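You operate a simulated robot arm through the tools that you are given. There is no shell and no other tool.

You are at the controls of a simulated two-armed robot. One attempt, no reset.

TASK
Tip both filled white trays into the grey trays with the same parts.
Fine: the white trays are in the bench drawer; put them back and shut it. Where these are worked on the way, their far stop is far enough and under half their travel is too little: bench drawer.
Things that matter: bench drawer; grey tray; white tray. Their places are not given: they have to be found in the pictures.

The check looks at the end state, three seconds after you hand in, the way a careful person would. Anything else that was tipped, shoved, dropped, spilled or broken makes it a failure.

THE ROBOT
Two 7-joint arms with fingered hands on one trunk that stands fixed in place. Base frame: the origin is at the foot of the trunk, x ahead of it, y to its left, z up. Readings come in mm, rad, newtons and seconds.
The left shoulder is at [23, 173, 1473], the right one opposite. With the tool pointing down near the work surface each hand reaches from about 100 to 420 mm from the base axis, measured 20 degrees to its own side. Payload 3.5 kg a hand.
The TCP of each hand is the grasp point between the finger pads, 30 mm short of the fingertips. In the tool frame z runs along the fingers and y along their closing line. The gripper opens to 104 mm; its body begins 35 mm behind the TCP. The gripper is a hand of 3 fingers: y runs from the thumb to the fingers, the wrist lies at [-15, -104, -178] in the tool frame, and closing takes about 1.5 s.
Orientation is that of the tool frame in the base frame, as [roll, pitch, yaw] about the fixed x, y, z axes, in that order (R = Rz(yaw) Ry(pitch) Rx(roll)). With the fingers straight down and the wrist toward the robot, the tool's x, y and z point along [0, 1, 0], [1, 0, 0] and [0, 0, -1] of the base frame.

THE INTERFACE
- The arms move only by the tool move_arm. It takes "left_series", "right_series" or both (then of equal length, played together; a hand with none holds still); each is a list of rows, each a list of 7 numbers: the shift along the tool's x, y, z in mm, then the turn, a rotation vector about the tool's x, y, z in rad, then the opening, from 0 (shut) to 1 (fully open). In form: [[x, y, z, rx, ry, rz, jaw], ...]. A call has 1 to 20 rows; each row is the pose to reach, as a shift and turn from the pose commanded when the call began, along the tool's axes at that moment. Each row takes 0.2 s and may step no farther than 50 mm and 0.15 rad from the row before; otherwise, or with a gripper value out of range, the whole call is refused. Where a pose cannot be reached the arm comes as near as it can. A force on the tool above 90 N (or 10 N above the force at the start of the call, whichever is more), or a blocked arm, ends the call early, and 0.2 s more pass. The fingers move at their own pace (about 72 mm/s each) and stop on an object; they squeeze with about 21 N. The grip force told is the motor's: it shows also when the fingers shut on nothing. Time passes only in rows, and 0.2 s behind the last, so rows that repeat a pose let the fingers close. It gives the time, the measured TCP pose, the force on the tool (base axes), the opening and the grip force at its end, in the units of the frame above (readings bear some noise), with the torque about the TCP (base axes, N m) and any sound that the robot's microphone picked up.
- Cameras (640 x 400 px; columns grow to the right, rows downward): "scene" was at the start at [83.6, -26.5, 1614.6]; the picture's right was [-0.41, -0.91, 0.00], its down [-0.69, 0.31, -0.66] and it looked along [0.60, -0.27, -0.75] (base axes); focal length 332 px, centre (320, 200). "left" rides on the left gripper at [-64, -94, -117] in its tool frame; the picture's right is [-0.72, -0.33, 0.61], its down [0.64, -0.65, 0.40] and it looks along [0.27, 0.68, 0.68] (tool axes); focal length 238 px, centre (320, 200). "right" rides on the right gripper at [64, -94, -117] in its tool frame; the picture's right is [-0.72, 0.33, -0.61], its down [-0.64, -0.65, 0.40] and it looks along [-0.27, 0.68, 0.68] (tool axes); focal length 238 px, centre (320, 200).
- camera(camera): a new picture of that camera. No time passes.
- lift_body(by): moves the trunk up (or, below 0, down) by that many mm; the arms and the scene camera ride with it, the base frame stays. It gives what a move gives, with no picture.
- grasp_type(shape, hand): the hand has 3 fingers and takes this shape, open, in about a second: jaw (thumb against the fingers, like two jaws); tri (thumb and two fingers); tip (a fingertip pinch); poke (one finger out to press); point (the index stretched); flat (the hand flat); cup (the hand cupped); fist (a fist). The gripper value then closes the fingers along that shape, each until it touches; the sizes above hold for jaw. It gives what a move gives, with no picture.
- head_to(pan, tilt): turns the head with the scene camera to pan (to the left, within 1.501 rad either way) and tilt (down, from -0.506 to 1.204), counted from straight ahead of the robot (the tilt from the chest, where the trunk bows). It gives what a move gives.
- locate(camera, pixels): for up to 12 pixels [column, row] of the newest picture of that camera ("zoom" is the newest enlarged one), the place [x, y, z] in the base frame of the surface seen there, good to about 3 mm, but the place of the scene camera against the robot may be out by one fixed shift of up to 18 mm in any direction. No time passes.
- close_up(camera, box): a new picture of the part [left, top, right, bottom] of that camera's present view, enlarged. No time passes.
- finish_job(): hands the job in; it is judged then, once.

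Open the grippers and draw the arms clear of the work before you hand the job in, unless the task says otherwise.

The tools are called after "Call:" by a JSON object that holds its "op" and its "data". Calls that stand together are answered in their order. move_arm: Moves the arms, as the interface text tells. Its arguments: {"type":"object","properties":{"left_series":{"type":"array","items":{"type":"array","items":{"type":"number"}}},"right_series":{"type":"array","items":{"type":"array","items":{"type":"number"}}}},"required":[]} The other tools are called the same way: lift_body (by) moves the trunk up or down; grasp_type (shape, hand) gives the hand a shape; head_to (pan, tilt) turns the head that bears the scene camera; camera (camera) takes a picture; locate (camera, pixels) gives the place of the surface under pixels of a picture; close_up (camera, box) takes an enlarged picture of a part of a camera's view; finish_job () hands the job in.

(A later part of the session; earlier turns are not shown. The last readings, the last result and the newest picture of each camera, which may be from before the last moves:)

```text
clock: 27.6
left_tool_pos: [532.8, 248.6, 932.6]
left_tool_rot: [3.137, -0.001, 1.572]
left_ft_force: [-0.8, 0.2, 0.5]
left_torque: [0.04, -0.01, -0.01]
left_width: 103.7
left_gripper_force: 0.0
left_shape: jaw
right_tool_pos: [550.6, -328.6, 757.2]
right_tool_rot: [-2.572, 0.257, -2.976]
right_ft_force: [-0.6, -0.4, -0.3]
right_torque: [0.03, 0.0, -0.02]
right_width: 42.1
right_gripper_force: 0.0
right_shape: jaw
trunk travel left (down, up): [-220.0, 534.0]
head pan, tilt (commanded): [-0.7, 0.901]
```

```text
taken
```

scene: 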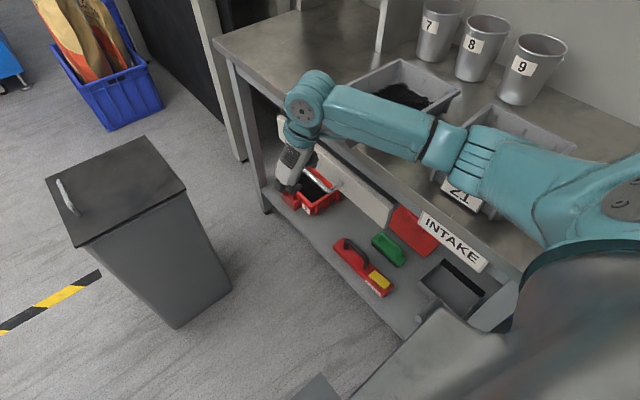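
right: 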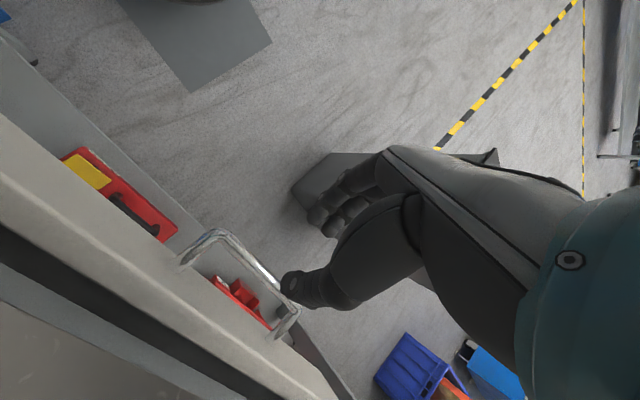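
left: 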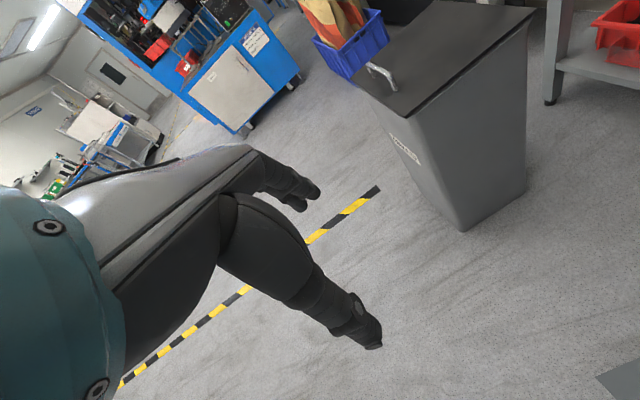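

The thumb tip is near (295,283), visually over the far end of the bar. I zoom in to judge alignment and re-measure the bar and thumb.

Call:
{"op": "close_up", "data": {"camera": "right", "box": [160, 170, 400, 350]}}

Call:
{"op": "locate", "data": {"camera": "right", "pixels": [[205, 240], [232, 240], [260, 268], [275, 285], [297, 310], [283, 285], [295, 280], [310, 295], [185, 260], [270, 333], [320, 215], [330, 225]]}}

```text
2.22 times, centred on (280, 260) of right
```

zoom: 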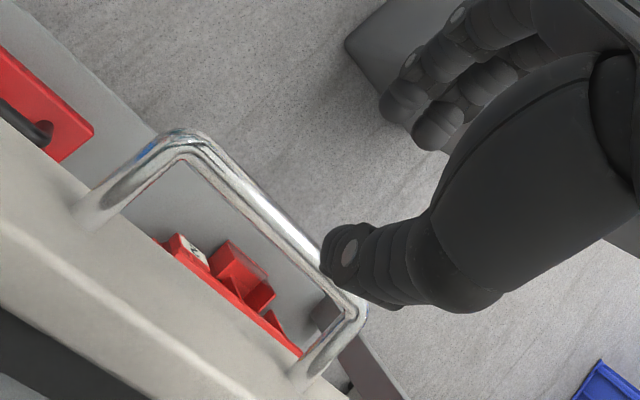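

```text
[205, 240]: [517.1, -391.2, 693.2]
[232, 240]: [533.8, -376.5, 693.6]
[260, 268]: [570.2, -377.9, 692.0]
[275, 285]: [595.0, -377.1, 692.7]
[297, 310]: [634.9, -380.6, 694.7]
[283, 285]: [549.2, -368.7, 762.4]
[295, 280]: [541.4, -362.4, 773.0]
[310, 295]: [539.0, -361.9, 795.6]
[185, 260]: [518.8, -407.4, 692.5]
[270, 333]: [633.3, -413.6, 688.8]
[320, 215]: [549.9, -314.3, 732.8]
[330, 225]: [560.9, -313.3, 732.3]
```

Thumb is about 19 mm thick and lined up to pass behind the bar. I advance 80 mm along the finger axis, then close on the bar.

Call:
{"op": "move_arm", "data": {"right_series": [[0, 0, 20, 0, 0, 0, 0.4], [0, 0, 40, 0, 0, 0, 0.4], [0, 0, 60, 0, 0, 0, 0.4], [0, 0, 70, 0, 0, 0, 0.4], [0, 0, 80, 0, 0, 0, 0.4], [0, 0, 80, 0, 0, 0, 0.4]]}}

Call:
{"op": "camera", "data": {"camera": "right"}}

Call:
{"op": "close_up", "data": {"camera": "right", "box": [200, 150, 440, 350]}}

```text
clock: 29.0
left_tool_pos: [533.1, 248.3, 931.8]
left_tool_rot: [3.137, -0.001, 1.571]
left_ft_force: [-0.1, -0.2, -1.1]
left_torque: [-0.02, 0.02, -0.01]
left_width: 103.8
left_gripper_force: 0.0
left_shape: jaw
right_tool_pos: [574.3, -366.6, 693.9]
right_tool_rot: [-2.572, 0.258, -2.976]
right_ft_force: [0.3, -1.2, 0.2]
right_torque: [0.01, 0.0, -0.02]
right_width: 42.0
right_gripper_force: 0.1
right_shape: jaw
trunk travel left (down, up): [-220.0, 534.0]
head pan, tilt (commanded): [-0.7, 0.901]
```

```text
taken
```

right: 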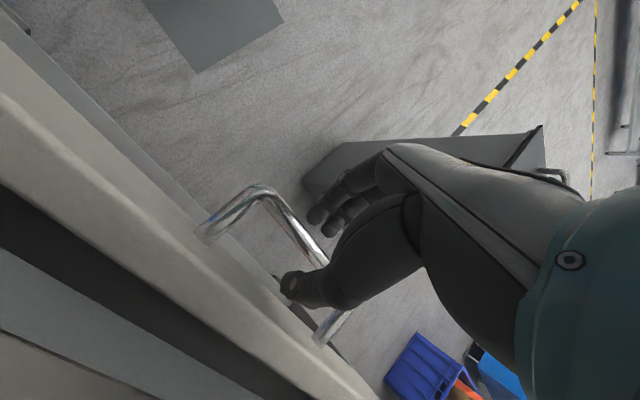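

```text
2.00 times, centred on (320, 250) of right
```

zoom: 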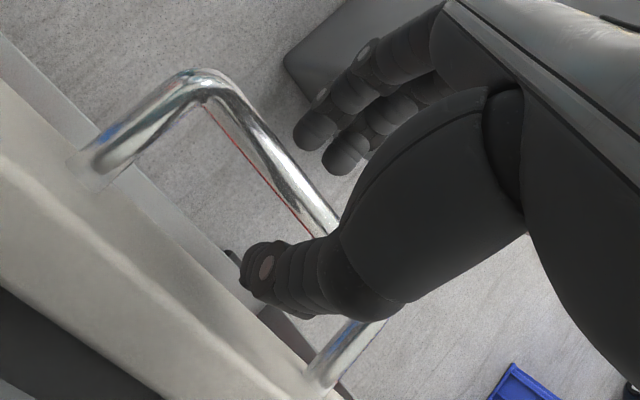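

The bar now passes between thumb (behind it) and fingers (in front). I close the grip.

Call:
{"op": "move_arm", "data": {"right_series": [[0, 0, 0, 0, 0, 0, 0], [0, 0, 0, 0, 0, 0, 0], [0, 0, 0, 0, 0, 0, 0], [0, 0, 0, 0, 0, 0, 0], [0, 0, 0, 0, 0, 0, 0], [0, 0, 0, 0, 0, 0, 0]]}}

Call:
{"op": "close_up", "data": {"camera": "right", "box": [200, 150, 440, 350]}}

```text
clock: 30.4
left_tool_pos: [533.1, 248.8, 931.5]
left_tool_rot: [3.138, -0.003, 1.569]
left_ft_force: [-0.2, 0.9, 0.4]
left_torque: [0.03, 0.01, 0.01]
left_width: 103.5
left_gripper_force: 0.1
left_shape: jaw
right_tool_pos: [574.8, -367.4, 693.8]
right_tool_rot: [-2.571, 0.255, -2.977]
right_ft_force: [3.2, -3.2, -7.6]
right_torque: [0.08, 0.02, 0.03]
right_width: 4.3
right_gripper_force: 21.2
right_shape: jaw
trunk travel left (down, up): [-220.0, 534.0]
head pan, tilt (commanded): [-0.7, 0.901]
```

```text
2.00 times, centred on (320, 250) of right
```

zoom: 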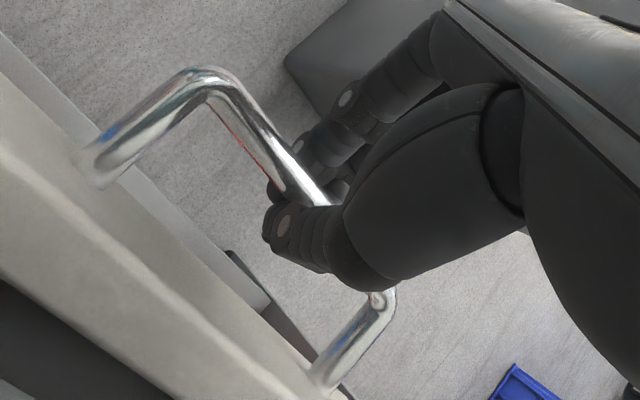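

The hand encloses the bar (width 4 mm at the tips, grip 21 N). I pull straight along +y by 200 mm in small steps.

Call:
{"op": "move_arm", "data": {"right_series": [[-2.4, 12.8, -7.5, 0, 0, 0, 0], [-4.7, 25.5, -15, 0, 0, 0, 0], [-7.1, 38.3, -22.5, 0, 0, 0, 0], [-9.4, 51.1, -30, 0, 0, 0, 0], [-11.8, 63.9, -37.5, 0, 0, 0, 0], [-14.1, 76.6, -45, 0, 0, 0, 0], [-16.5, 89.4, -52.5, 0, 0, 0, 0], [-18.9, 102.2, -60, 0, 0, 0, 0], [-21.2, 115, -67.5, 0, 0, 0, 0], [-23.6, 127.7, -75, 0, 0, 0, 0], [-25.9, 140.5, -82.5, 0, 0, 0, 0], [-28.3, 153.3, -90, 0, 0, 0, 0], [-31.4, 170.3, -100, 0, 0, 0, 0], [-31.4, 170.3, -100, 0, 0, 0, 0]]}}

Call:
{"op": "camera", "data": {"camera": "scene"}}

Call:
{"op": "camera", "data": {"camera": "right"}}

```text
clock: 33.4
left_tool_pos: [534.4, 248.0, 930.4]
left_tool_rot: [3.138, 0.001, 1.57]
left_ft_force: [0.5, 0.6, -0.1]
left_torque: [0.01, -0.01, -0.01]
left_width: 103.5
left_gripper_force: 0.1
left_shape: jaw
right_tool_pos: [574.5, -165.3, 694.5]
right_tool_rot: [-2.573, 0.256, -2.978]
right_ft_force: [9.5, 1.4, -12.5]
right_torque: [0.15, -0.03, 0.04]
right_width: 3.9
right_gripper_force: 21.0
right_shape: jaw
trunk travel left (down, up): [-220.0, 534.0]
head pan, tilt (commanded): [-0.7, 0.901]
```

```text
taken
```

scene: 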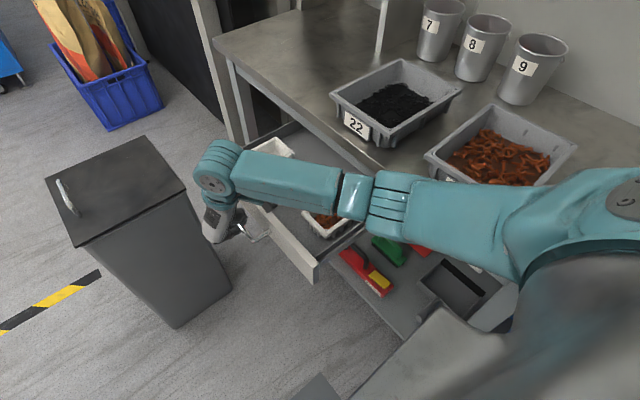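

```text
taken
```

right: 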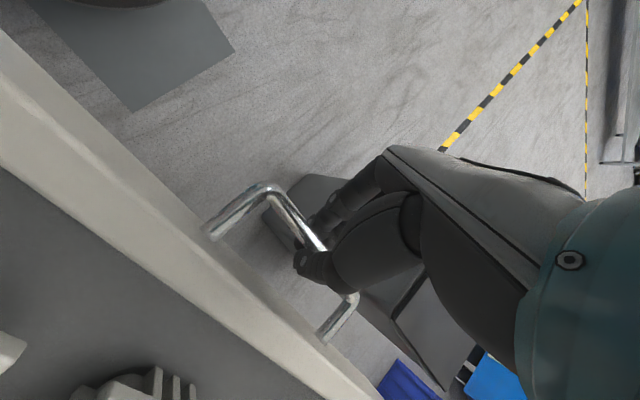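

The drawer has come out 200 mm and white trays are visible inside. I keep pulling in 15 mm steps to find the far stop.

Call:
{"op": "move_arm", "data": {"right_series": [[-2.4, 12.8, -7.5, 0, 0, 0, 0], [-4.7, 25.5, -15, 0, 0, 0, 0], [-7.1, 38.3, -22.5, 0, 0, 0, 0], [-9.4, 51.1, -30, 0, 0, 0, 0], [-11.8, 63.9, -37.5, 0, 0, 0, 0], [-14.1, 76.6, -45, 0, 0, 0, 0]]}}

Call:
{"op": "camera", "data": {"camera": "scene"}}

```text
clock: 34.8
left_tool_pos: [533.6, 249.1, 931.2]
left_tool_rot: [3.138, 0.001, 1.572]
left_ft_force: [-0.2, 0.0, -0.8]
left_torque: [-0.01, 0.04, 0.01]
left_width: 103.9
left_gripper_force: 0.1
left_shape: jaw
right_tool_pos: [573.7, -76.7, 694.0]
right_tool_rot: [-2.573, 0.255, -2.979]
right_ft_force: [1.9, 1.7, -7.9]
right_torque: [0.13, 0.05, 0.0]
right_width: 3.5
right_gripper_force: 20.5
right_shape: jaw
trunk travel left (down, up): [-220.0, 534.0]
head pan, tilt (commanded): [-0.7, 0.901]
```

```text
taken
```

scene: 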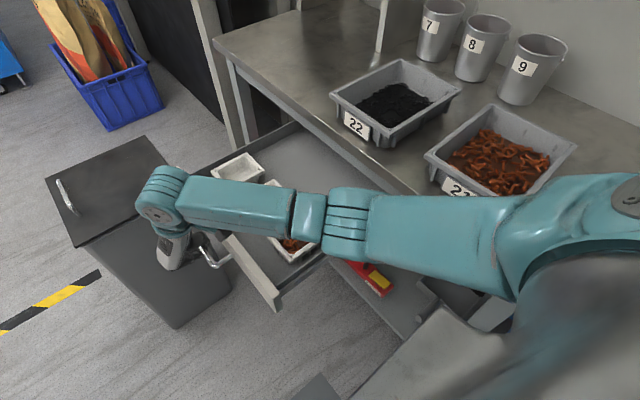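

Opened 290 mm with little force. I continue gently toward the far stop.

Call:
{"op": "move_arm", "data": {"right_series": [[-1.6, 8.5, -5, 0, 0, 0, 0], [-3.1, 17, -10, 0, 0, 0, 0], [-4.7, 25.5, -15, 0, 0, 0, 0], [-6.3, 34, -20, 0, 0, 0, 0], [-7.9, 42.6, -25, 0, 0, 0, 0], [-9.4, 51.1, -30, 0, 0, 0, 0]]}}

Call:
{"op": "camera", "data": {"camera": "scene"}}

```text
clock: 36.2
left_tool_pos: [533.6, 247.1, 932.3]
left_tool_rot: [3.136, -0.004, 1.571]
left_ft_force: [-0.2, -0.3, 0.1]
left_torque: [-0.02, -0.01, -0.01]
left_width: 103.7
left_gripper_force: 0.0
left_shape: jaw
right_tool_pos: [575.3, -25.7, 691.3]
right_tool_rot: [-2.56, 0.251, -2.984]
right_ft_force: [2.0, -36.0, -6.1]
right_torque: [0.06, 0.03, -0.03]
right_width: 4.6
right_gripper_force: 20.7
right_shape: jaw
trunk travel left (down, up): [-220.0, 534.0]
head pan, tilt (commanded): [-0.7, 0.901]
```

```text
taken
```

scene: 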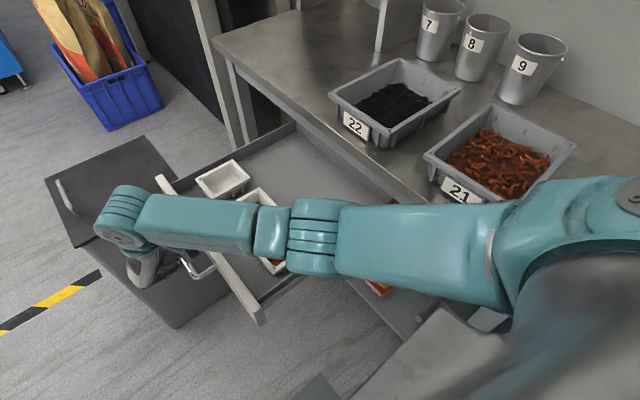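

The y force of -36 N shows the far stop (about 345 mm travel). I ease back a little, open the fingers, and withdraw up along the finger axis.

Call:
{"op": "move_arm", "data": {"right_series": [[0.8, -4.3, 2.5, 0, 0, 0, 0], [0.8, -4.3, 2.5, 0, 0, 0, 0.4], [0.8, -4.3, 2.5, 0, 0, 0, 0.4], [0.8, -4.3, 2.5, 0, 0, 0, 0.4], [0.8, -4.3, 2.5, 0, 0, 0, 0.4], [0.8, -2, -17, 0, 0, 0, 0.4], [0.8, 2, -40, 0, 0, 0, 0.4], [0.8, 2, -70, 0, 0, 0, 0.4], [0.8, 2, -110, 0, 0, 0, 0.4], [0.8, 2, -150, 0, 0, 0, 0.5], [0.8, 2, -150, 0, 0, 0, 0.5]]}}

Call:
{"op": "camera", "data": {"camera": "scene"}}

Call:
{"op": "camera", "data": {"camera": "right"}}

```text
clock: 38.6
left_tool_pos: [533.2, 248.5, 930.2]
left_tool_rot: [3.136, 0.0, 1.571]
left_ft_force: [0.0, -0.1, -0.7]
left_torque: [0.02, 0.0, 0.01]
left_width: 103.8
left_gripper_force: 0.0
left_shape: jaw
right_tool_pos: [529.4, 58.4, 816.9]
right_tool_rot: [-2.573, 0.257, -2.98]
right_ft_force: [-0.2, 0.9, 0.1]
right_torque: [0.01, 0.02, -0.01]
right_width: 51.5
right_gripper_force: 0.1
right_shape: jaw
trunk travel left (down, up): [-220.0, 534.0]
head pan, tilt (commanded): [-0.7, 0.901]
```

```text
taken
```

scene: 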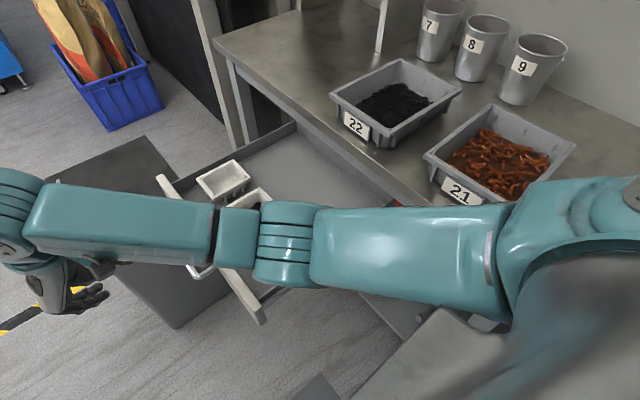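

```text
taken
```

right: 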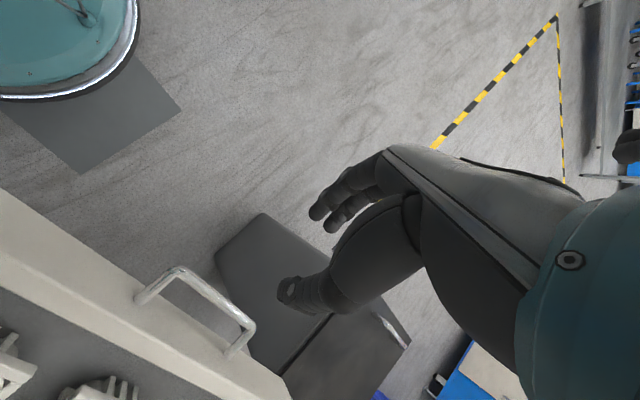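

The drawer stands open and the hand is free. I lift the right hand and turn it back to the default orientation at about (440,-200,950), from where its camera should look into the drawer.

Call:
{"op": "move_arm", "data": {"right_series": [[-8.5, -17.5, -27, 0, 0, 0, 0.6], [-17, -35, -54, 0, 0, 0, 0.7], [-25.6, -52.4, -81.2, 0, 0, 0, 0.8], [-15.8, -72.2, -74.9, -0.0165, 0.0557, 0.1332, 0.9], [-6.1, -91.9, -68.6, -0.0331, 0.1115, 0.2664, 1], [3.7, -111.7, -62.3, -0.0496, 0.1672, 0.3996, 1], [13.4, -131.4, -56, -0.0661, 0.2229, 0.5328, 1], [23.2, -151.2, -49.7, -0.0827, 0.2787, 0.666, 1], [32.9, -170.9, -43.4, -0.0992, 0.3344, 0.7992, 1], [42.7, -190.7, -37.2, -0.1157, 0.3901, 0.9324, 1], [52.4, -210.4, -30.9, -0.1323, 0.4459, 1.0656, 1], [62.2, -230.2, -24.6, -0.1488, 0.5016, 1.1988, 1], [71.9, -249.9, -18.3, -0.1653, 0.5573, 1.332, 1], [81.7, -269.7, -12, -0.1819, 0.6131, 1.4652, 1], [91.4, -289.4, -5.7, -0.1984, 0.6688, 1.5984, 1], [91.4, -289.4, -5.7, -0.1984, 0.6688, 1.5984, 1]]}}

Call:
{"op": "camera", "data": {"camera": "scene"}}

Call:
{"op": "camera", "data": {"camera": "right"}}

```text
clock: 42.0
left_tool_pos: [532.2, 248.2, 931.9]
left_tool_rot: [3.136, 0.001, 1.572]
left_ft_force: [-0.2, -0.3, 0.1]
left_torque: [0.01, -0.01, 0.01]
left_width: 103.7
left_gripper_force: 0.1
left_shape: jaw
right_tool_pos: [439.9, -198.6, 949.0]
right_tool_rot: [-3.14, -0.003, 1.57]
right_ft_force: [0.5, -0.3, -0.3]
right_torque: [0.01, -0.01, 0.02]
right_width: 103.6
right_gripper_force: 0.0
right_shape: jaw
trunk travel left (down, up): [-220.0, 534.0]
head pan, tilt (commanded): [-0.7, 0.901]
```

```text
taken
```

scene: 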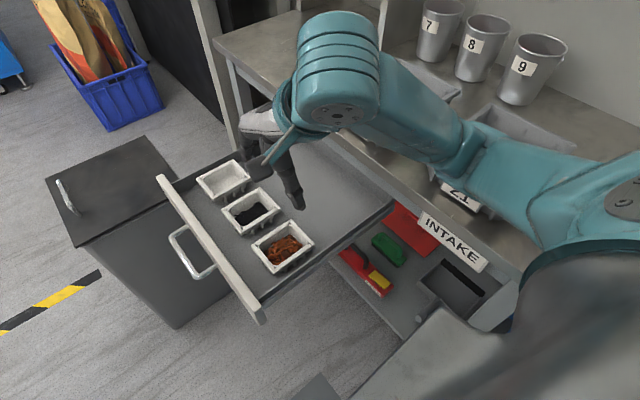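

```text
taken
```

right: 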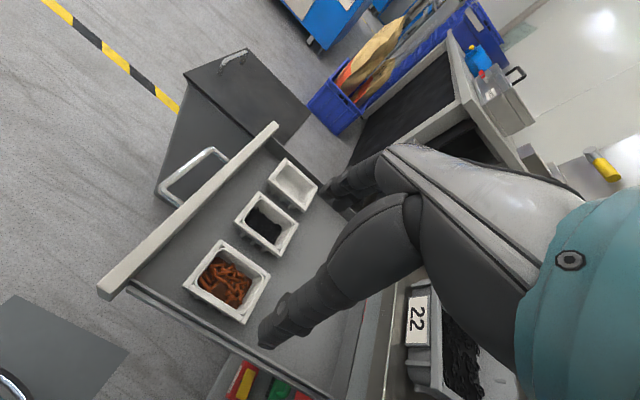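

Three small white trays sit in the drawer: an empty one (293,183), one with black parts (265,222) and one with copper parts (228,282) in the wrist view. I zoom and measure them.

Call:
{"op": "close_up", "data": {"camera": "right", "box": [160, 140, 340, 340]}}

Call:
{"op": "locate", "data": {"camera": "zoom", "pixels": [[198, 320], [308, 585], [100, 475], [370, 430], [365, 178], [470, 265], [255, 235], [350, 380], [430, 60], [520, 140], [360, 110], [455, 215]]}}

```text
2.00 times, centred on (250, 240) of right
```

zoom: 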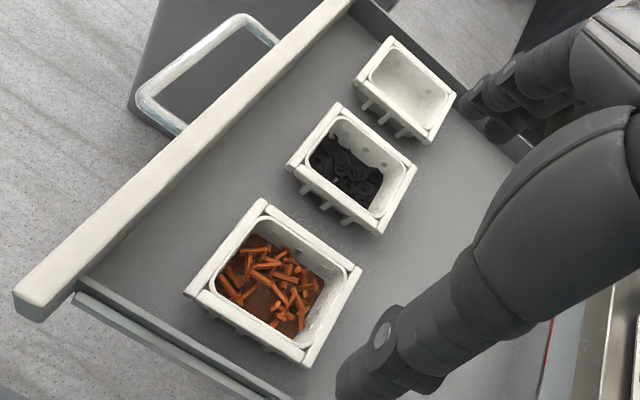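

```text
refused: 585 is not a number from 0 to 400
```

The zoom shows the copper tray's rim corners at (262,200),(360,268),(305,365),(187,290) and the black tray's at (338,103),(415,170),(378,235),(288,165). I measure these.

Call:
{"op": "locate", "data": {"camera": "zoom", "pixels": [[262, 203], [357, 268], [305, 362], [190, 292], [338, 106], [413, 170], [377, 232], [290, 165], [391, 41], [453, 97], [429, 140], [357, 80]]}}

Call:
{"op": "locate", "data": {"camera": "zoom", "pixels": [[270, 290], [345, 180], [410, 85], [200, 200], [420, 300], [45, 280], [350, 12], [120, 290], [225, 235], [330, 320], [310, 140], [390, 205]]}}

```text
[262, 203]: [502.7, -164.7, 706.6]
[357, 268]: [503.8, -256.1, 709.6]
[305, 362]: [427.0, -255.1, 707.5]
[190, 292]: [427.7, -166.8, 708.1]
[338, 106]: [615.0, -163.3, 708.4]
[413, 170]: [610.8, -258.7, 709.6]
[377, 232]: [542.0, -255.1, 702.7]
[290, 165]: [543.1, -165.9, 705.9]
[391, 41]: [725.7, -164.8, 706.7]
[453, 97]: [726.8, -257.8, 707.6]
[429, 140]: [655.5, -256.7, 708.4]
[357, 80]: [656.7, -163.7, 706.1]
```

```text
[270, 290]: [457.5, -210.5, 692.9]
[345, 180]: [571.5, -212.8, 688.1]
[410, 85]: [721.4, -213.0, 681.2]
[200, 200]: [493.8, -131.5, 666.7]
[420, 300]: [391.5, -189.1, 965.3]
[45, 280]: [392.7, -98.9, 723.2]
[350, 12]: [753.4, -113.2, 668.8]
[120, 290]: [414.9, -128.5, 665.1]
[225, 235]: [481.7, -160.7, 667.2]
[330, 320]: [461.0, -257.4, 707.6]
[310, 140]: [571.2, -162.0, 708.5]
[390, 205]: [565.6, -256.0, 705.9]
```

Trays: rim z≈708, drawer floor z≈667, each about 77 mm (x) by 93 mm (y) – copper centred (465,-210), black (578,-210), empty (691,-210). They can be gripped across x with the default yaw; before lifting anything I test, empty-handed and high, whether the arm can reach and roll over grey tray 22.

Call:
{"op": "move_arm", "data": {"right_series": [[0, 0, -40, 0, 0, 0, 1], [0, 0, -80, 0, 0, 0, 1], [-40, 10, -100, 0, 0, 0, 1], [-80, 20, -100, 0, 0, 0, 1], [-120, 30, -100, 0, 0, 0, 1], [-160, 40, -100, 0, 0, 0, 1], [-200, 50, -100, 0, 0, 0, 1], [-240, 60, -100, 0, 0, 0, 1], [-280, 70, -100, 0, 0, 0, 1], [-320, 75, -100, 0, 0, 0, 1], [-335, 75, -100, 0, 0, 0, 1], [-335, 75, -100, 0, 0, 0, 1]]}}

Call:
{"op": "camera", "data": {"camera": "scene"}}

```text
clock: 44.6
left_tool_pos: [532.9, 248.7, 931.9]
left_tool_rot: [3.136, 0.001, 1.57]
left_ft_force: [0.4, 0.8, 0.7]
left_torque: [0.0, 0.02, -0.02]
left_width: 103.6
left_gripper_force: 0.1
left_shape: jaw
right_tool_pos: [515.0, -536.8, 1046.7]
right_tool_rot: [-3.141, -0.004, 1.571]
right_ft_force: [0.4, 0.3, 0.1]
right_torque: [-0.01, 0.0, -0.02]
right_width: 103.6
right_gripper_force: 0.0
right_shape: jaw
trunk travel left (down, up): [-220.0, 534.0]
head pan, tilt (commanded): [-0.7, 0.901]
```

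```text
taken
```

scene: 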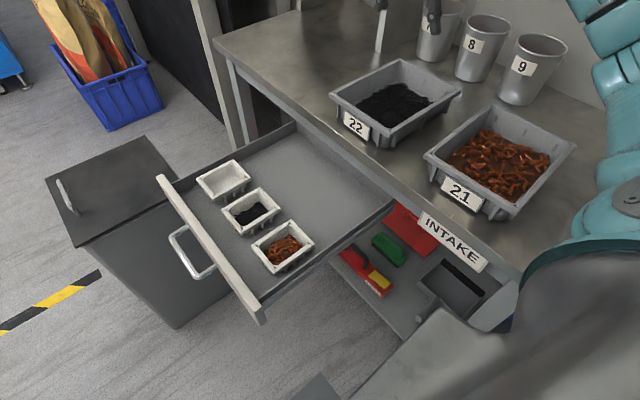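

Reached without trouble and the view is clear. I record the grey tray corners from the scene, then roll the empty hand about its closing line in place.

Call:
{"op": "locate", "data": {"camera": "scene", "pixels": [[331, 96], [403, 60], [460, 92], [386, 147], [427, 156], [497, 105], [576, 150], [508, 217], [175, 200], [262, 318], [280, 232], [310, 245]]}}

Call:
{"op": "move_arm", "data": {"right_series": [[0, 0, 0, 0, -0.14, 0, 1], [0, 0, 0, 0, -0.28, 0, 1], [0, 0, 0, 0, -0.42, 0, 1], [0, 0, 0, 0, -0.56, 0, 1], [0, 0, 0, 0, -0.7, 0, 1], [0, 0, 0, 0, -0.84, 0, 1], [0, 0, 0, 0, -0.98, 0, 1], [0, 0, 0, 0, -1.12, 0, 1], [0, 0, 0, 0, -1.26, 0, 1], [0, 0, 0, 0, -1.4, 0, 1], [0, 0, 0, 0, -1.54, 0, 1], [0, 0, 0, 0, -1.68, 0, 1], [0, 0, 0, 0, -1.82, 0, 1], [0, 0, 0, 0, -1.96, 0, 1], [0, 0, 0, 0, -2.1, 0, 1], [0, 0, 0, 0, -2.24, 0, 1], [0, 0, 0, 0, -2.24, 0, 1]]}}

Call:
{"op": "camera", "data": {"camera": "scene"}}

```text
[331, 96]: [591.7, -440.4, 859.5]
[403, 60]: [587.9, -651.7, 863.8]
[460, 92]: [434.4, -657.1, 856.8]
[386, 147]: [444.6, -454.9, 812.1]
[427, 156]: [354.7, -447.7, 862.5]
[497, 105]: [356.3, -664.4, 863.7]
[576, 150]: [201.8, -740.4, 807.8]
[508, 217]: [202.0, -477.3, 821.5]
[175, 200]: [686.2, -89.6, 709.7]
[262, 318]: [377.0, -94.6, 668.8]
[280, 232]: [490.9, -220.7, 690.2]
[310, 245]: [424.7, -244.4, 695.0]
```

```text
clock: 48.2
left_tool_pos: [532.4, 249.4, 932.1]
left_tool_rot: [3.138, 0.0, 1.571]
left_ft_force: [-0.3, 0.0, 0.5]
left_torque: [0.0, -0.02, 0.01]
left_width: 103.7
left_gripper_force: 0.1
left_shape: jaw
right_tool_pos: [515.7, -533.5, 1047.8]
right_tool_rot: [-0.003, 0.902, -1.571]
right_ft_force: [-0.4, 0.6, -1.0]
right_torque: [-0.01, -0.01, -0.03]
right_width: 103.6
right_gripper_force: 0.1
right_shape: jaw
trunk travel left (down, up): [-220.0, 534.0]
head pan, tilt (commanded): [-0.7, 0.901]
```

```text
taken
```

scene: 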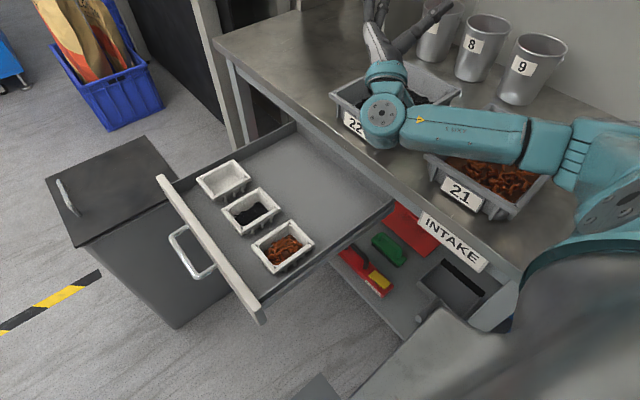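

The roll to 128° works fully. I check how high the wrist and forearm sit over the grey trays in this rolled pose.

Call:
{"op": "locate", "data": {"camera": "scene", "pixels": [[470, 125], [480, 158], [545, 145], [410, 140], [382, 112], [385, 80], [560, 160], [600, 150], [520, 165], [430, 20]]}}

Call:
{"op": "camera", "data": {"camera": "right"}}

Call:
{"op": "close_up", "data": {"camera": "scene", "box": [320, 0, 640, 240]}}

```text
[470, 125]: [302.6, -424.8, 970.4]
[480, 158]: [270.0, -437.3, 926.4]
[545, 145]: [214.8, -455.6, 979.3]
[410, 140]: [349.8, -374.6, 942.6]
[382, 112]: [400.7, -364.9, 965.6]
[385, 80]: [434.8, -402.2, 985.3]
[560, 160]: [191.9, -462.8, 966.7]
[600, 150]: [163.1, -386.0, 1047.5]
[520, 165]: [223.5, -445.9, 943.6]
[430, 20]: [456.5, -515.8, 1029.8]
```

```text
taken
```

right: 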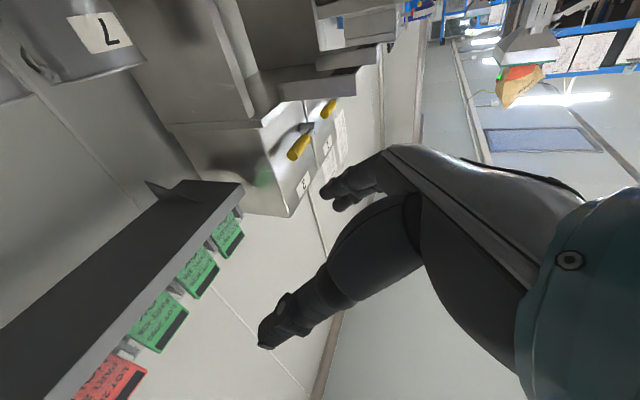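

```text
1.67 times, centred on (480, 120) of scene
```

zoom: 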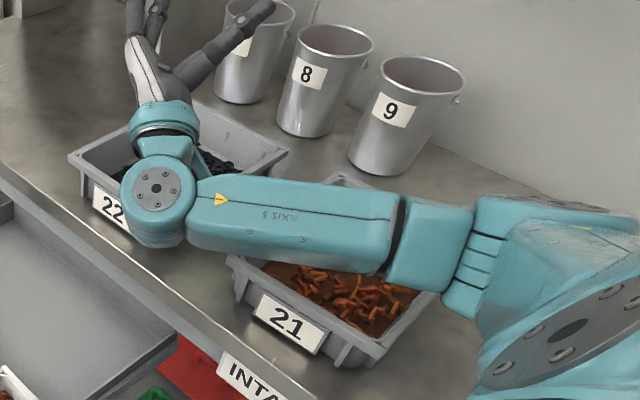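

The forearm's underside is only ~50 mm above tray 21, so I raise the trunk 80 mm to lift the elbow, then test the real pour pose: 105° roll with the TCP at about (515,-555,970).

Call:
{"op": "lift_body", "data": {"by": 80}}

```text
clock: 49.3
left_tool_pos: [533.0, 248.9, 1010.3]
left_tool_rot: [3.138, 0.0, 1.572]
left_ft_force: [0.0, -0.5, -0.2]
left_torque: [-0.01, -0.01, 0.0]
left_width: 103.5
left_gripper_force: 0.1
left_shape: jaw
right_tool_pos: [515.6, -534.2, 1126.6]
right_tool_rot: [-0.004, 0.906, -1.572]
right_ft_force: [-0.6, 0.6, 0.0]
right_torque: [0.01, -0.02, 0.02]
right_width: 103.6
right_gripper_force: 0.0
right_shape: jaw
trunk travel left (down, up): [-300.0, 454.0]
head pan, tilt (commanded): [-0.7, 0.901]
```

Now I roll back to 105° and descend to the intended pour height over tray 22 to check clearances.

Call:
{"op": "move_arm", "data": {"right_series": [[0, 0, 0, 0, 0.14, 0, 1], [0, 0, 0, 0, 0.28, 0, 1], [27, 0, -16, 0, 0.41, 0, 1], [54, 0, -32, 0, 0.41, 0, 1], [81, 0, -48, 0, 0.41, 0, 1], [108, 0, -64, 0, 0.41, 0, 1], [136, 0, -81, 0, 0.41, 0, 1], [136, 0, -81, 0, 0.41, 0, 1]]}}

Call:
{"op": "camera", "data": {"camera": "scene"}}

Call:
{"op": "close_up", "data": {"camera": "scene", "box": [320, 40, 640, 280]}}

```text
clock: 51.1
left_tool_pos: [532.9, 249.1, 1010.8]
left_tool_rot: [3.135, 0.0, 1.57]
left_ft_force: [0.3, -0.5, 0.3]
left_torque: [0.0, 0.03, 0.01]
left_width: 103.6
left_gripper_force: 0.1
left_shape: jaw
right_tool_pos: [516.0, -555.7, 972.2]
right_tool_rot: [-0.006, 1.314, -1.574]
right_ft_force: [-0.4, 0.1, 0.3]
right_torque: [-0.02, -0.01, 0.02]
right_width: 103.8
right_gripper_force: 0.0
right_shape: jaw
trunk travel left (down, up): [-300.0, 454.0]
head pan, tilt (commanded): [-0.7, 0.901]
```

```text
taken
```

scene: 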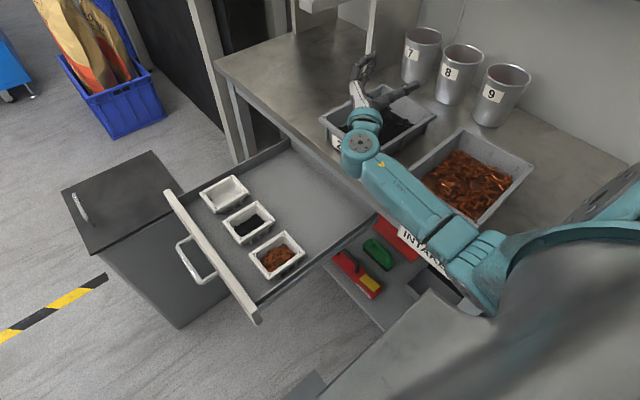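

```text
1.67 times, centred on (480, 160) of scene
```

zoom: 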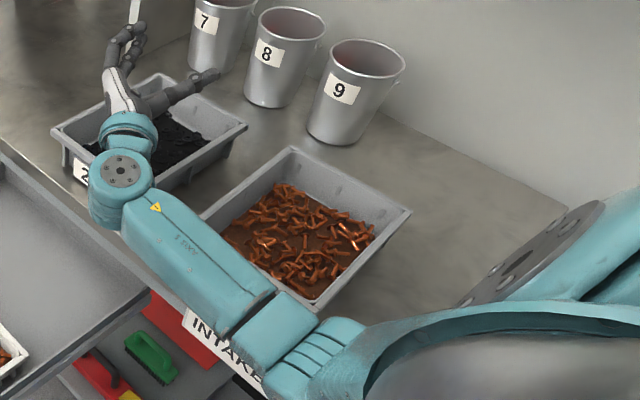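

The elbow is now in front of the bench and the hand reaches over tray 22. I check heights of the wrist, palm and forearm edges near the tray rims.

Call:
{"op": "locate", "data": {"camera": "zoom", "pixels": [[120, 172], [110, 220], [125, 135], [120, 95], [180, 205], [235, 260], [200, 225], [280, 340], [160, 100], [205, 78], [125, 40], [255, 285]]}}

Call:
{"op": "camera", "data": {"camera": "right"}}

```text
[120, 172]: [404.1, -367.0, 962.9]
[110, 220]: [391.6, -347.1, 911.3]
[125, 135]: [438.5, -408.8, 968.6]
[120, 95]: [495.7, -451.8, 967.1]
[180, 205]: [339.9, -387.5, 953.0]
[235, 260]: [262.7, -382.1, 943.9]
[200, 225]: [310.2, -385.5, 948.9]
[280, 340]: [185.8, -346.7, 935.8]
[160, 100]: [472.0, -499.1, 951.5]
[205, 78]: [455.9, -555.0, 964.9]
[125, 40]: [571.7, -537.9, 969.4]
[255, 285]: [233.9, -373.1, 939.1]
```

```text
taken
```

right: 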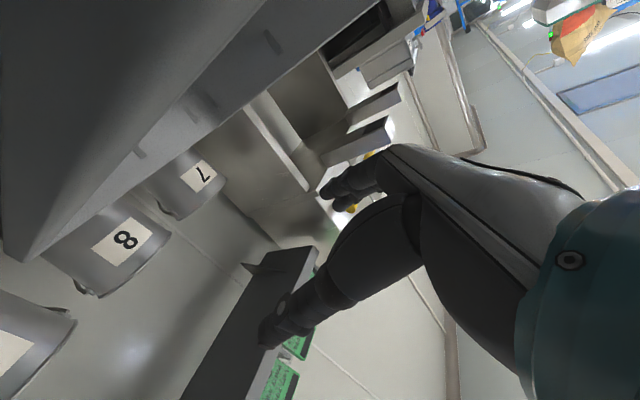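

The wrist camera sits close to tray 22's rim at this height, so I'll pour about 15–20 mm higher. Now I raise and roll the empty hand back upright, to go and pick up the copper tray.

Call:
{"op": "move_arm", "data": {"right_series": [[-29, 0, 8, 0, 0, 0, 1], [-58, 0, 15, 0, 0.1, 0, 1], [-87, 0, 23, 0, 0.24, 0, 1], [-87, 0, 23, 0, 0.38, 0, 1], [-87, 0, 23, 0, 0.52, 0, 1], [-87, 0, 23, 0, 0.66, 0, 1], [-87, 0, 23, 0, 0.8, 0, 1], [-87, 0, 23, 0, 0.94, 0, 1], [-87, 0, 23, 0, 1.08, 0, 1], [-87, 0, 23, 0, 1.22, 0, 1], [-87, 0, 23, 0, 1.36, 0, 1], [-87, 0, 23, 0, 1.5, 0, 1], [-87, 0, 23, 0, 1.64, 0, 1], [-87, 0, 23, 0, 1.76, 0, 1], [-87, 0, 23, 0, 1.83, 0, 1], [-87, 0, 23, 0, 1.83, 0, 1]]}}

```text
clock: 54.5
left_tool_pos: [533.0, 248.2, 1012.0]
left_tool_rot: [3.137, -0.001, 1.572]
left_ft_force: [0.2, -0.7, 0.4]
left_torque: [0.01, 0.0, 0.0]
left_width: 103.4
left_gripper_force: 0.0
left_shape: jaw
right_tool_pos: [515.3, -553.9, 1059.1]
right_tool_rot: [-3.139, -0.004, 1.572]
right_ft_force: [0.3, 0.1, 0.1]
right_torque: [0.0, 0.01, -0.04]
right_width: 103.9
right_gripper_force: 0.0
right_shape: jaw
trunk travel left (down, up): [-300.0, 454.0]
head pan, tilt (commanded): [-0.7, 0.901]
```

Upright again at (515,-554,1059). I carry the hand over to above the copper tray (465,-210), stopping at z≈800 with opening 0.92.

Call:
{"op": "move_arm", "data": {"right_series": [[43, -6, 0, 0, 0, 0, 1], [86, -12, 0, 0, 0, 0, 1], [129, -18, 0, 0, 0, 0, 1], [172, -25, 0, 0, 0, 0, 1], [215, -32, 0, 0, 0, 0, 1], [258, -38, 0, 0, 0, 0, 1], [301, -44, 0, 0, 0, 0, 1], [343.4, -50.3, 10, 0, 0, 0, 1], [343.4, -50.3, 55, 0, 0, 0, 0.95], [343.4, -50.3, 100, 0, 0, 0, 0.92], [343.4, -50.3, 145, 0, 0, 0, 0.92], [343.4, -50.3, 190, 0, 0, 0, 0.92], [343.4, -50.3, 230, 0, 0, 0, 0.92], [343.4, -50.3, 259, 0, 0, 0, 0.92], [343.4, -50.3, 259, 0, 0, 0, 0.92]]}}

Call:
{"op": "camera", "data": {"camera": "right"}}

Call:
{"op": "camera", "data": {"camera": "scene"}}

```text
clock: 57.7
left_tool_pos: [533.3, 248.3, 1010.5]
left_tool_rot: [3.137, 0.0, 1.572]
left_ft_force: [1.2, -0.4, 0.2]
left_torque: [0.0, 0.0, 0.01]
left_width: 103.3
left_gripper_force: 0.1
left_shape: jaw
right_tool_pos: [461.8, -210.7, 801.5]
right_tool_rot: [-3.14, -0.002, 1.573]
right_ft_force: [0.6, -0.6, -0.1]
right_torque: [0.0, 0.0, 0.03]
right_width: 95.5
right_gripper_force: 0.0
right_shape: jaw
trunk travel left (down, up): [-300.0, 454.0]
head pan, tilt (commanded): [-0.7, 0.901]
```

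```text
taken
```

right: 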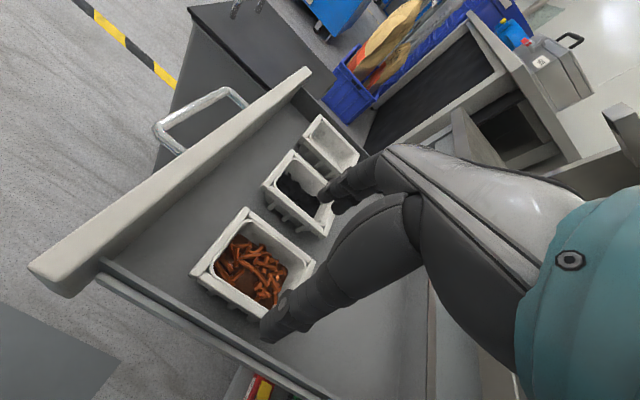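

```text
taken
```

scene: 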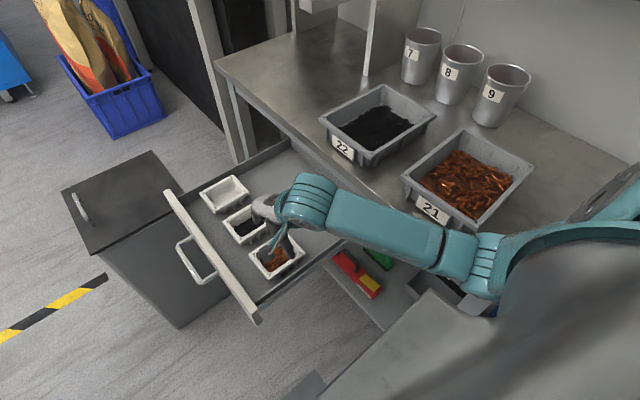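

The hand is above the copper tray. I zoom in the wrist view to re-measure the copper tray's rim and the fingertips before descending.

Call:
{"op": "close_up", "data": {"camera": "right", "box": [170, 100, 410, 350]}}

Call:
{"op": "locate", "data": {"camera": "right", "pixels": [[243, 210], [312, 262], [193, 275], [262, 317], [296, 153], [331, 185], [264, 187], [323, 235], [270, 325], [330, 205], [340, 208], [280, 290]]}}

```text
1.60 times, centred on (290, 225) of right
```

zoom: 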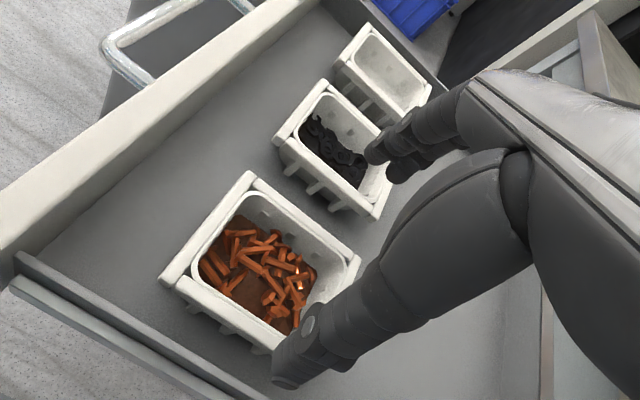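

```text
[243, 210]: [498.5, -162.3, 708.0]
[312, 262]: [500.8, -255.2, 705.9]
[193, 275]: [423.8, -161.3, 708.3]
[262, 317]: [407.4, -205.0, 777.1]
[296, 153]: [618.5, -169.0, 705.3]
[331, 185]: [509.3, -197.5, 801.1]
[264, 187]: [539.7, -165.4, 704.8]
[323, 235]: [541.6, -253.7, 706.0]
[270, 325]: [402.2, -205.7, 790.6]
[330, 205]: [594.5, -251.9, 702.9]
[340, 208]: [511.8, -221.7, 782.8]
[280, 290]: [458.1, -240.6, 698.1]
```

The copper tray centre reads about (463.5,-209.5), rim z≈707; fingers straddle it well. I descend to TCP z≈704 with opening 0.92.

Call:
{"op": "move_arm", "data": {"right_series": [[0.5, 1.5, 25, 0, 0, 0, 0.92], [1, 1.5, 50, 0, 0, 0, 0.92], [1, 1.5, 70, 0, 0, 0, 0.92], [1, 1.5, 85, 0, 0, 0, 0.92], [1, 1.5, 97, 0, 0, 0, 0.92], [1, 1.5, 97, 0, 0, 0, 0.92]]}}

Call:
{"op": "camera", "data": {"camera": "right"}}

Call:
{"op": "close_up", "data": {"camera": "scene", "box": [190, 160, 330, 310]}}

```text
clock: 59.1
left_tool_pos: [531.4, 251.5, 1012.3]
left_tool_rot: [3.134, -0.001, 1.571]
left_ft_force: [0.4, -0.8, -1.2]
left_torque: [0.02, -0.01, 0.01]
left_width: 103.2
left_gripper_force: 0.1
left_shape: jaw
right_tool_pos: [473.1, -206.7, 715.8]
right_tool_rot: [3.116, -0.003, 1.577]
right_ft_force: [23.0, -1.6, 56.0]
right_torque: [-2.34, 3.63, 0.96]
right_width: 99.7
right_gripper_force: 0.1
right_shape: jaw
trunk travel left (down, up): [-300.0, 454.0]
head pan, tilt (commanded): [-0.7, 0.901]
```

```text
taken
```

right: 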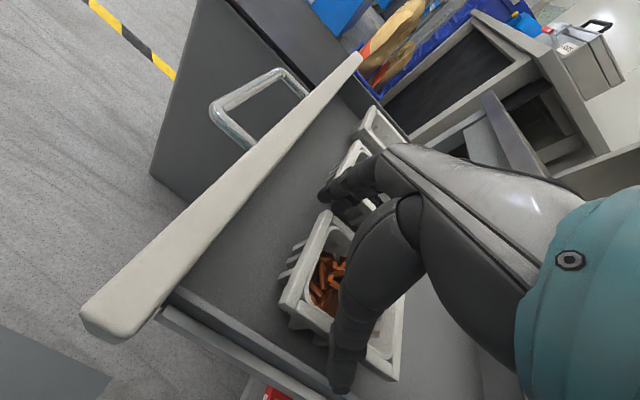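

```text
2.67 times, centred on (260, 235) of scene
```

zoom: 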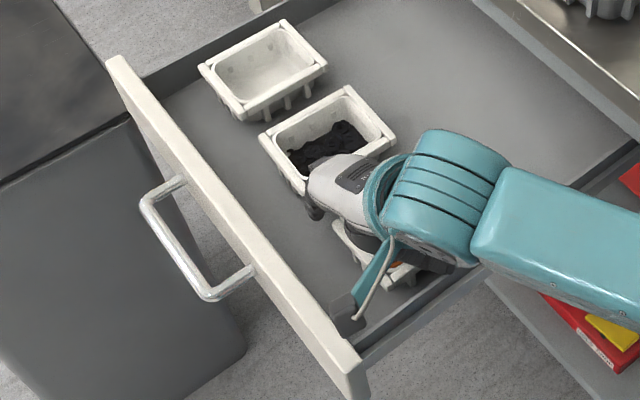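

Something resists: 56 N upward and 23 N in +x with the TCP held at z≈716, likely the thumb landing on the drawer's side wall. I back straight up 60 mm and inspect.

Call:
{"op": "move_arm", "data": {"right_series": [[0, 0, -15, 0, 0, 0, 0.92], [0, 0, -30, 0, 0, 0, 0.92], [0, 0, -60, 0, 0, 0, 0.92], [0, 0, -95, 0, 0, 0, 0.92], [0, 0, -95, 0, 0, 0, 0.92]]}}

Call:
{"op": "camera", "data": {"camera": "right"}}

Call:
{"op": "close_up", "data": {"camera": "right", "box": [170, 100, 410, 350]}}

Call:
{"op": "close_up", "data": {"camera": "scene", "box": [190, 160, 330, 310]}}

```text
clock: 60.3
left_tool_pos: [533.1, 249.1, 1010.8]
left_tool_rot: [3.136, 0.0, 1.57]
left_ft_force: [-0.4, 0.1, 1.2]
left_torque: [-0.02, -0.03, 0.01]
left_width: 103.7
left_gripper_force: 0.0
left_shape: jaw
right_tool_pos: [466.4, -209.7, 799.3]
right_tool_rot: [-3.139, -0.001, 1.572]
right_ft_force: [-0.3, 0.3, 0.5]
right_torque: [-0.03, 0.01, 0.0]
right_width: 95.6
right_gripper_force: 0.0
right_shape: jaw
trunk travel left (down, up): [-300.0, 454.0]
head pan, tilt (commanded): [-0.7, 0.901]
```

```text
taken
```

right: 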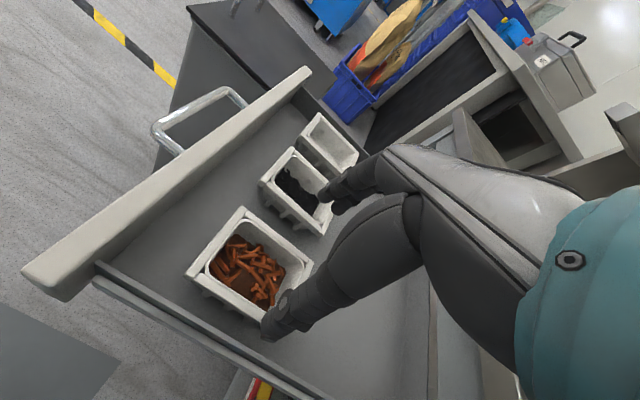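

```text
1.60 times, centred on (290, 225) of right
```

zoom: 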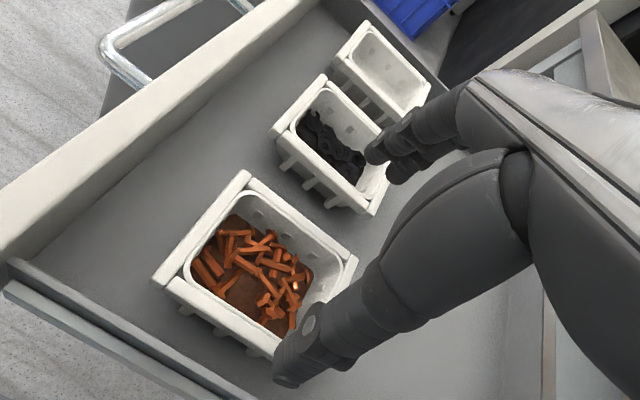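

```text
2.67 times, centred on (260, 235) of scene
```

zoom: 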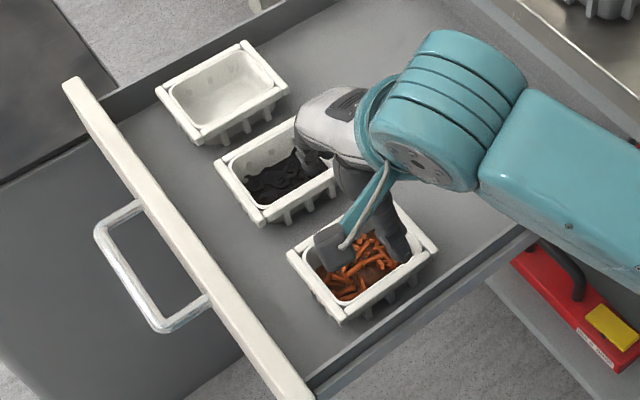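

The trays look unharmed and upright. I measure the drawer's near side wall, the thumb and the current tray position to find what the hand hit.

Call:
{"op": "locate", "data": {"camera": "right", "pixels": [[110, 275], [150, 305], [200, 335], [240, 360], [270, 378], [180, 315], [160, 290], [243, 207], [311, 262], [187, 272], [260, 318], [275, 335]]}}

Call:
{"op": "locate", "data": {"camera": "zoom", "pixels": [[320, 380], [400, 335], [460, 295], [500, 265], [310, 300], [345, 320], [437, 250], [400, 205], [290, 250], [405, 255], [330, 245], [345, 225]]}}

```text
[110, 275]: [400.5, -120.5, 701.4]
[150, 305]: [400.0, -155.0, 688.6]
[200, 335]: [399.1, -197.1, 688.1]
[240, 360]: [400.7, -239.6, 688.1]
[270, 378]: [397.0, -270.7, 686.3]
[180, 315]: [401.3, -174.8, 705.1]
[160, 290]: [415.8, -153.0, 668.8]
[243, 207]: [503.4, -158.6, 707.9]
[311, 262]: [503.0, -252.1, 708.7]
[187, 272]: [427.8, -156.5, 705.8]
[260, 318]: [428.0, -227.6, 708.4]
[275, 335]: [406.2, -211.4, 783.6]
```

```text
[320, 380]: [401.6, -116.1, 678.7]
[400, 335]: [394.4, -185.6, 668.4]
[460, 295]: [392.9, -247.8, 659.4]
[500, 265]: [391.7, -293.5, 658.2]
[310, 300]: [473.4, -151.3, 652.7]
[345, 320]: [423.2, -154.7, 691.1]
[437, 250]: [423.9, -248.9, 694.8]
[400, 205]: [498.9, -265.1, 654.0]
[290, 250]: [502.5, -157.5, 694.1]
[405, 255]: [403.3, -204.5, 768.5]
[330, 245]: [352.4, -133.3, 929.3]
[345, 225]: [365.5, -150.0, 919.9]
```

The near side wall stands at x≈397–402 with its top at z≈705, leaving only ~25 mm beside the copper tray – the thumb landed on that wall. I check whether the drawer itself shifted, by measuring its front panel now.

Call:
{"op": "locate", "data": {"camera": "right", "pixels": [[60, 280], [150, 200], [250, 115], [40, 270], [290, 88], [85, 262], [200, 165], [296, 150], [358, 158], [300, 200], [262, 185], [325, 232]]}}

Call:
{"op": "camera", "data": {"camera": "scene"}}

```text
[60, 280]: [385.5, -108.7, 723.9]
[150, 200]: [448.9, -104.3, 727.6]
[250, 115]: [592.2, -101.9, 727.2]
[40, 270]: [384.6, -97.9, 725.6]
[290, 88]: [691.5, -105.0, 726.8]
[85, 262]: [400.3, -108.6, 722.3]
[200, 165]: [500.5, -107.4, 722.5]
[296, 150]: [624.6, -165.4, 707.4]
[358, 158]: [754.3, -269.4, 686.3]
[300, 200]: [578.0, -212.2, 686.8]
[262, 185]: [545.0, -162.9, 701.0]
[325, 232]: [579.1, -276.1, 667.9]
```

```text
taken
```

scene: 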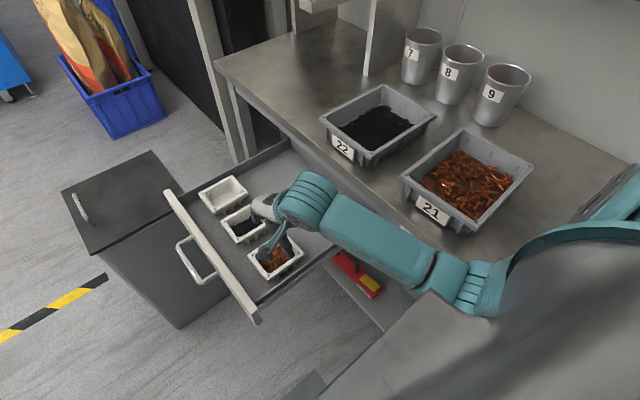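

The drawer itself is where it was (panel y≈-98…-108). The wall's outer face is at x≈400, so I need its inner edge precisely; I zoom tightly there.

Call:
{"op": "close_up", "data": {"camera": "right", "box": [140, 230, 300, 380]}}

```text
2.67 times, centred on (220, 305) of right
```

zoom: 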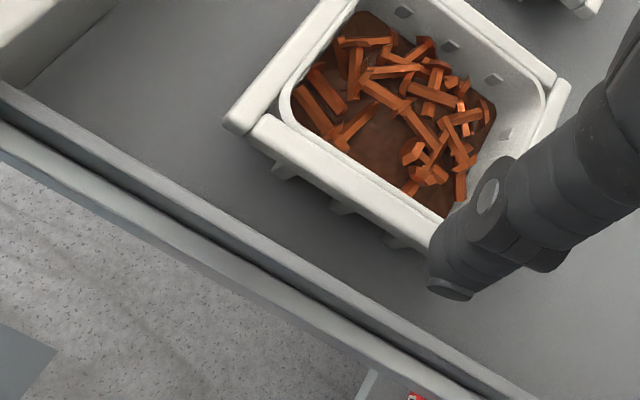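

I sample points across the side wall, near rim of the tray and thumb tip in this zoom.

Call:
{"op": "locate", "data": {"camera": "zoom", "pixels": [[325, 240], [318, 252], [312, 262], [306, 274], [300, 285], [294, 296], [340, 185], [335, 195], [345, 175], [450, 290], [435, 262], [565, 95]]}}

```text
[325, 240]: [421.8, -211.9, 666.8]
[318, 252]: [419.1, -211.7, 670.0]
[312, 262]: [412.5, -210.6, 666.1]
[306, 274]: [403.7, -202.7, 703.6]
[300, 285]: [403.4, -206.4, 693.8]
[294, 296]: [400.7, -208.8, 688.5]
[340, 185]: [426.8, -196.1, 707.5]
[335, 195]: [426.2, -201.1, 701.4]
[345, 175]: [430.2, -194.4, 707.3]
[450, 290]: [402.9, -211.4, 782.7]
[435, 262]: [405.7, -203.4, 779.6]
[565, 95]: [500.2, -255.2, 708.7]
```

The wall is x≈400–406 (top z≈704) and the tray rim starts at x≈426.5, so a ~20 mm slot for the thumb. I measure the thumb's profile along its outer edge.

Call:
{"op": "locate", "data": {"camera": "zoom", "pixels": [[440, 292], [470, 298], [500, 285], [530, 270], [550, 262], [570, 235], [440, 245], [470, 200], [500, 165], [540, 130], [490, 195], [520, 220]]}}

```text
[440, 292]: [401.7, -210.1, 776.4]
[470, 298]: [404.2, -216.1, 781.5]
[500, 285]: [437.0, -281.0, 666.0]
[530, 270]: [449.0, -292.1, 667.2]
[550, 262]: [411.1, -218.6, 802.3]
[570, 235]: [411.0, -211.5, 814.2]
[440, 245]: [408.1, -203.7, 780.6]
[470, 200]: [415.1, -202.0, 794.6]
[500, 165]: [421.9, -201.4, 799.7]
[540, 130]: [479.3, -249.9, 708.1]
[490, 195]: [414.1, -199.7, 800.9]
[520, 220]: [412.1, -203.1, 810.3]
```

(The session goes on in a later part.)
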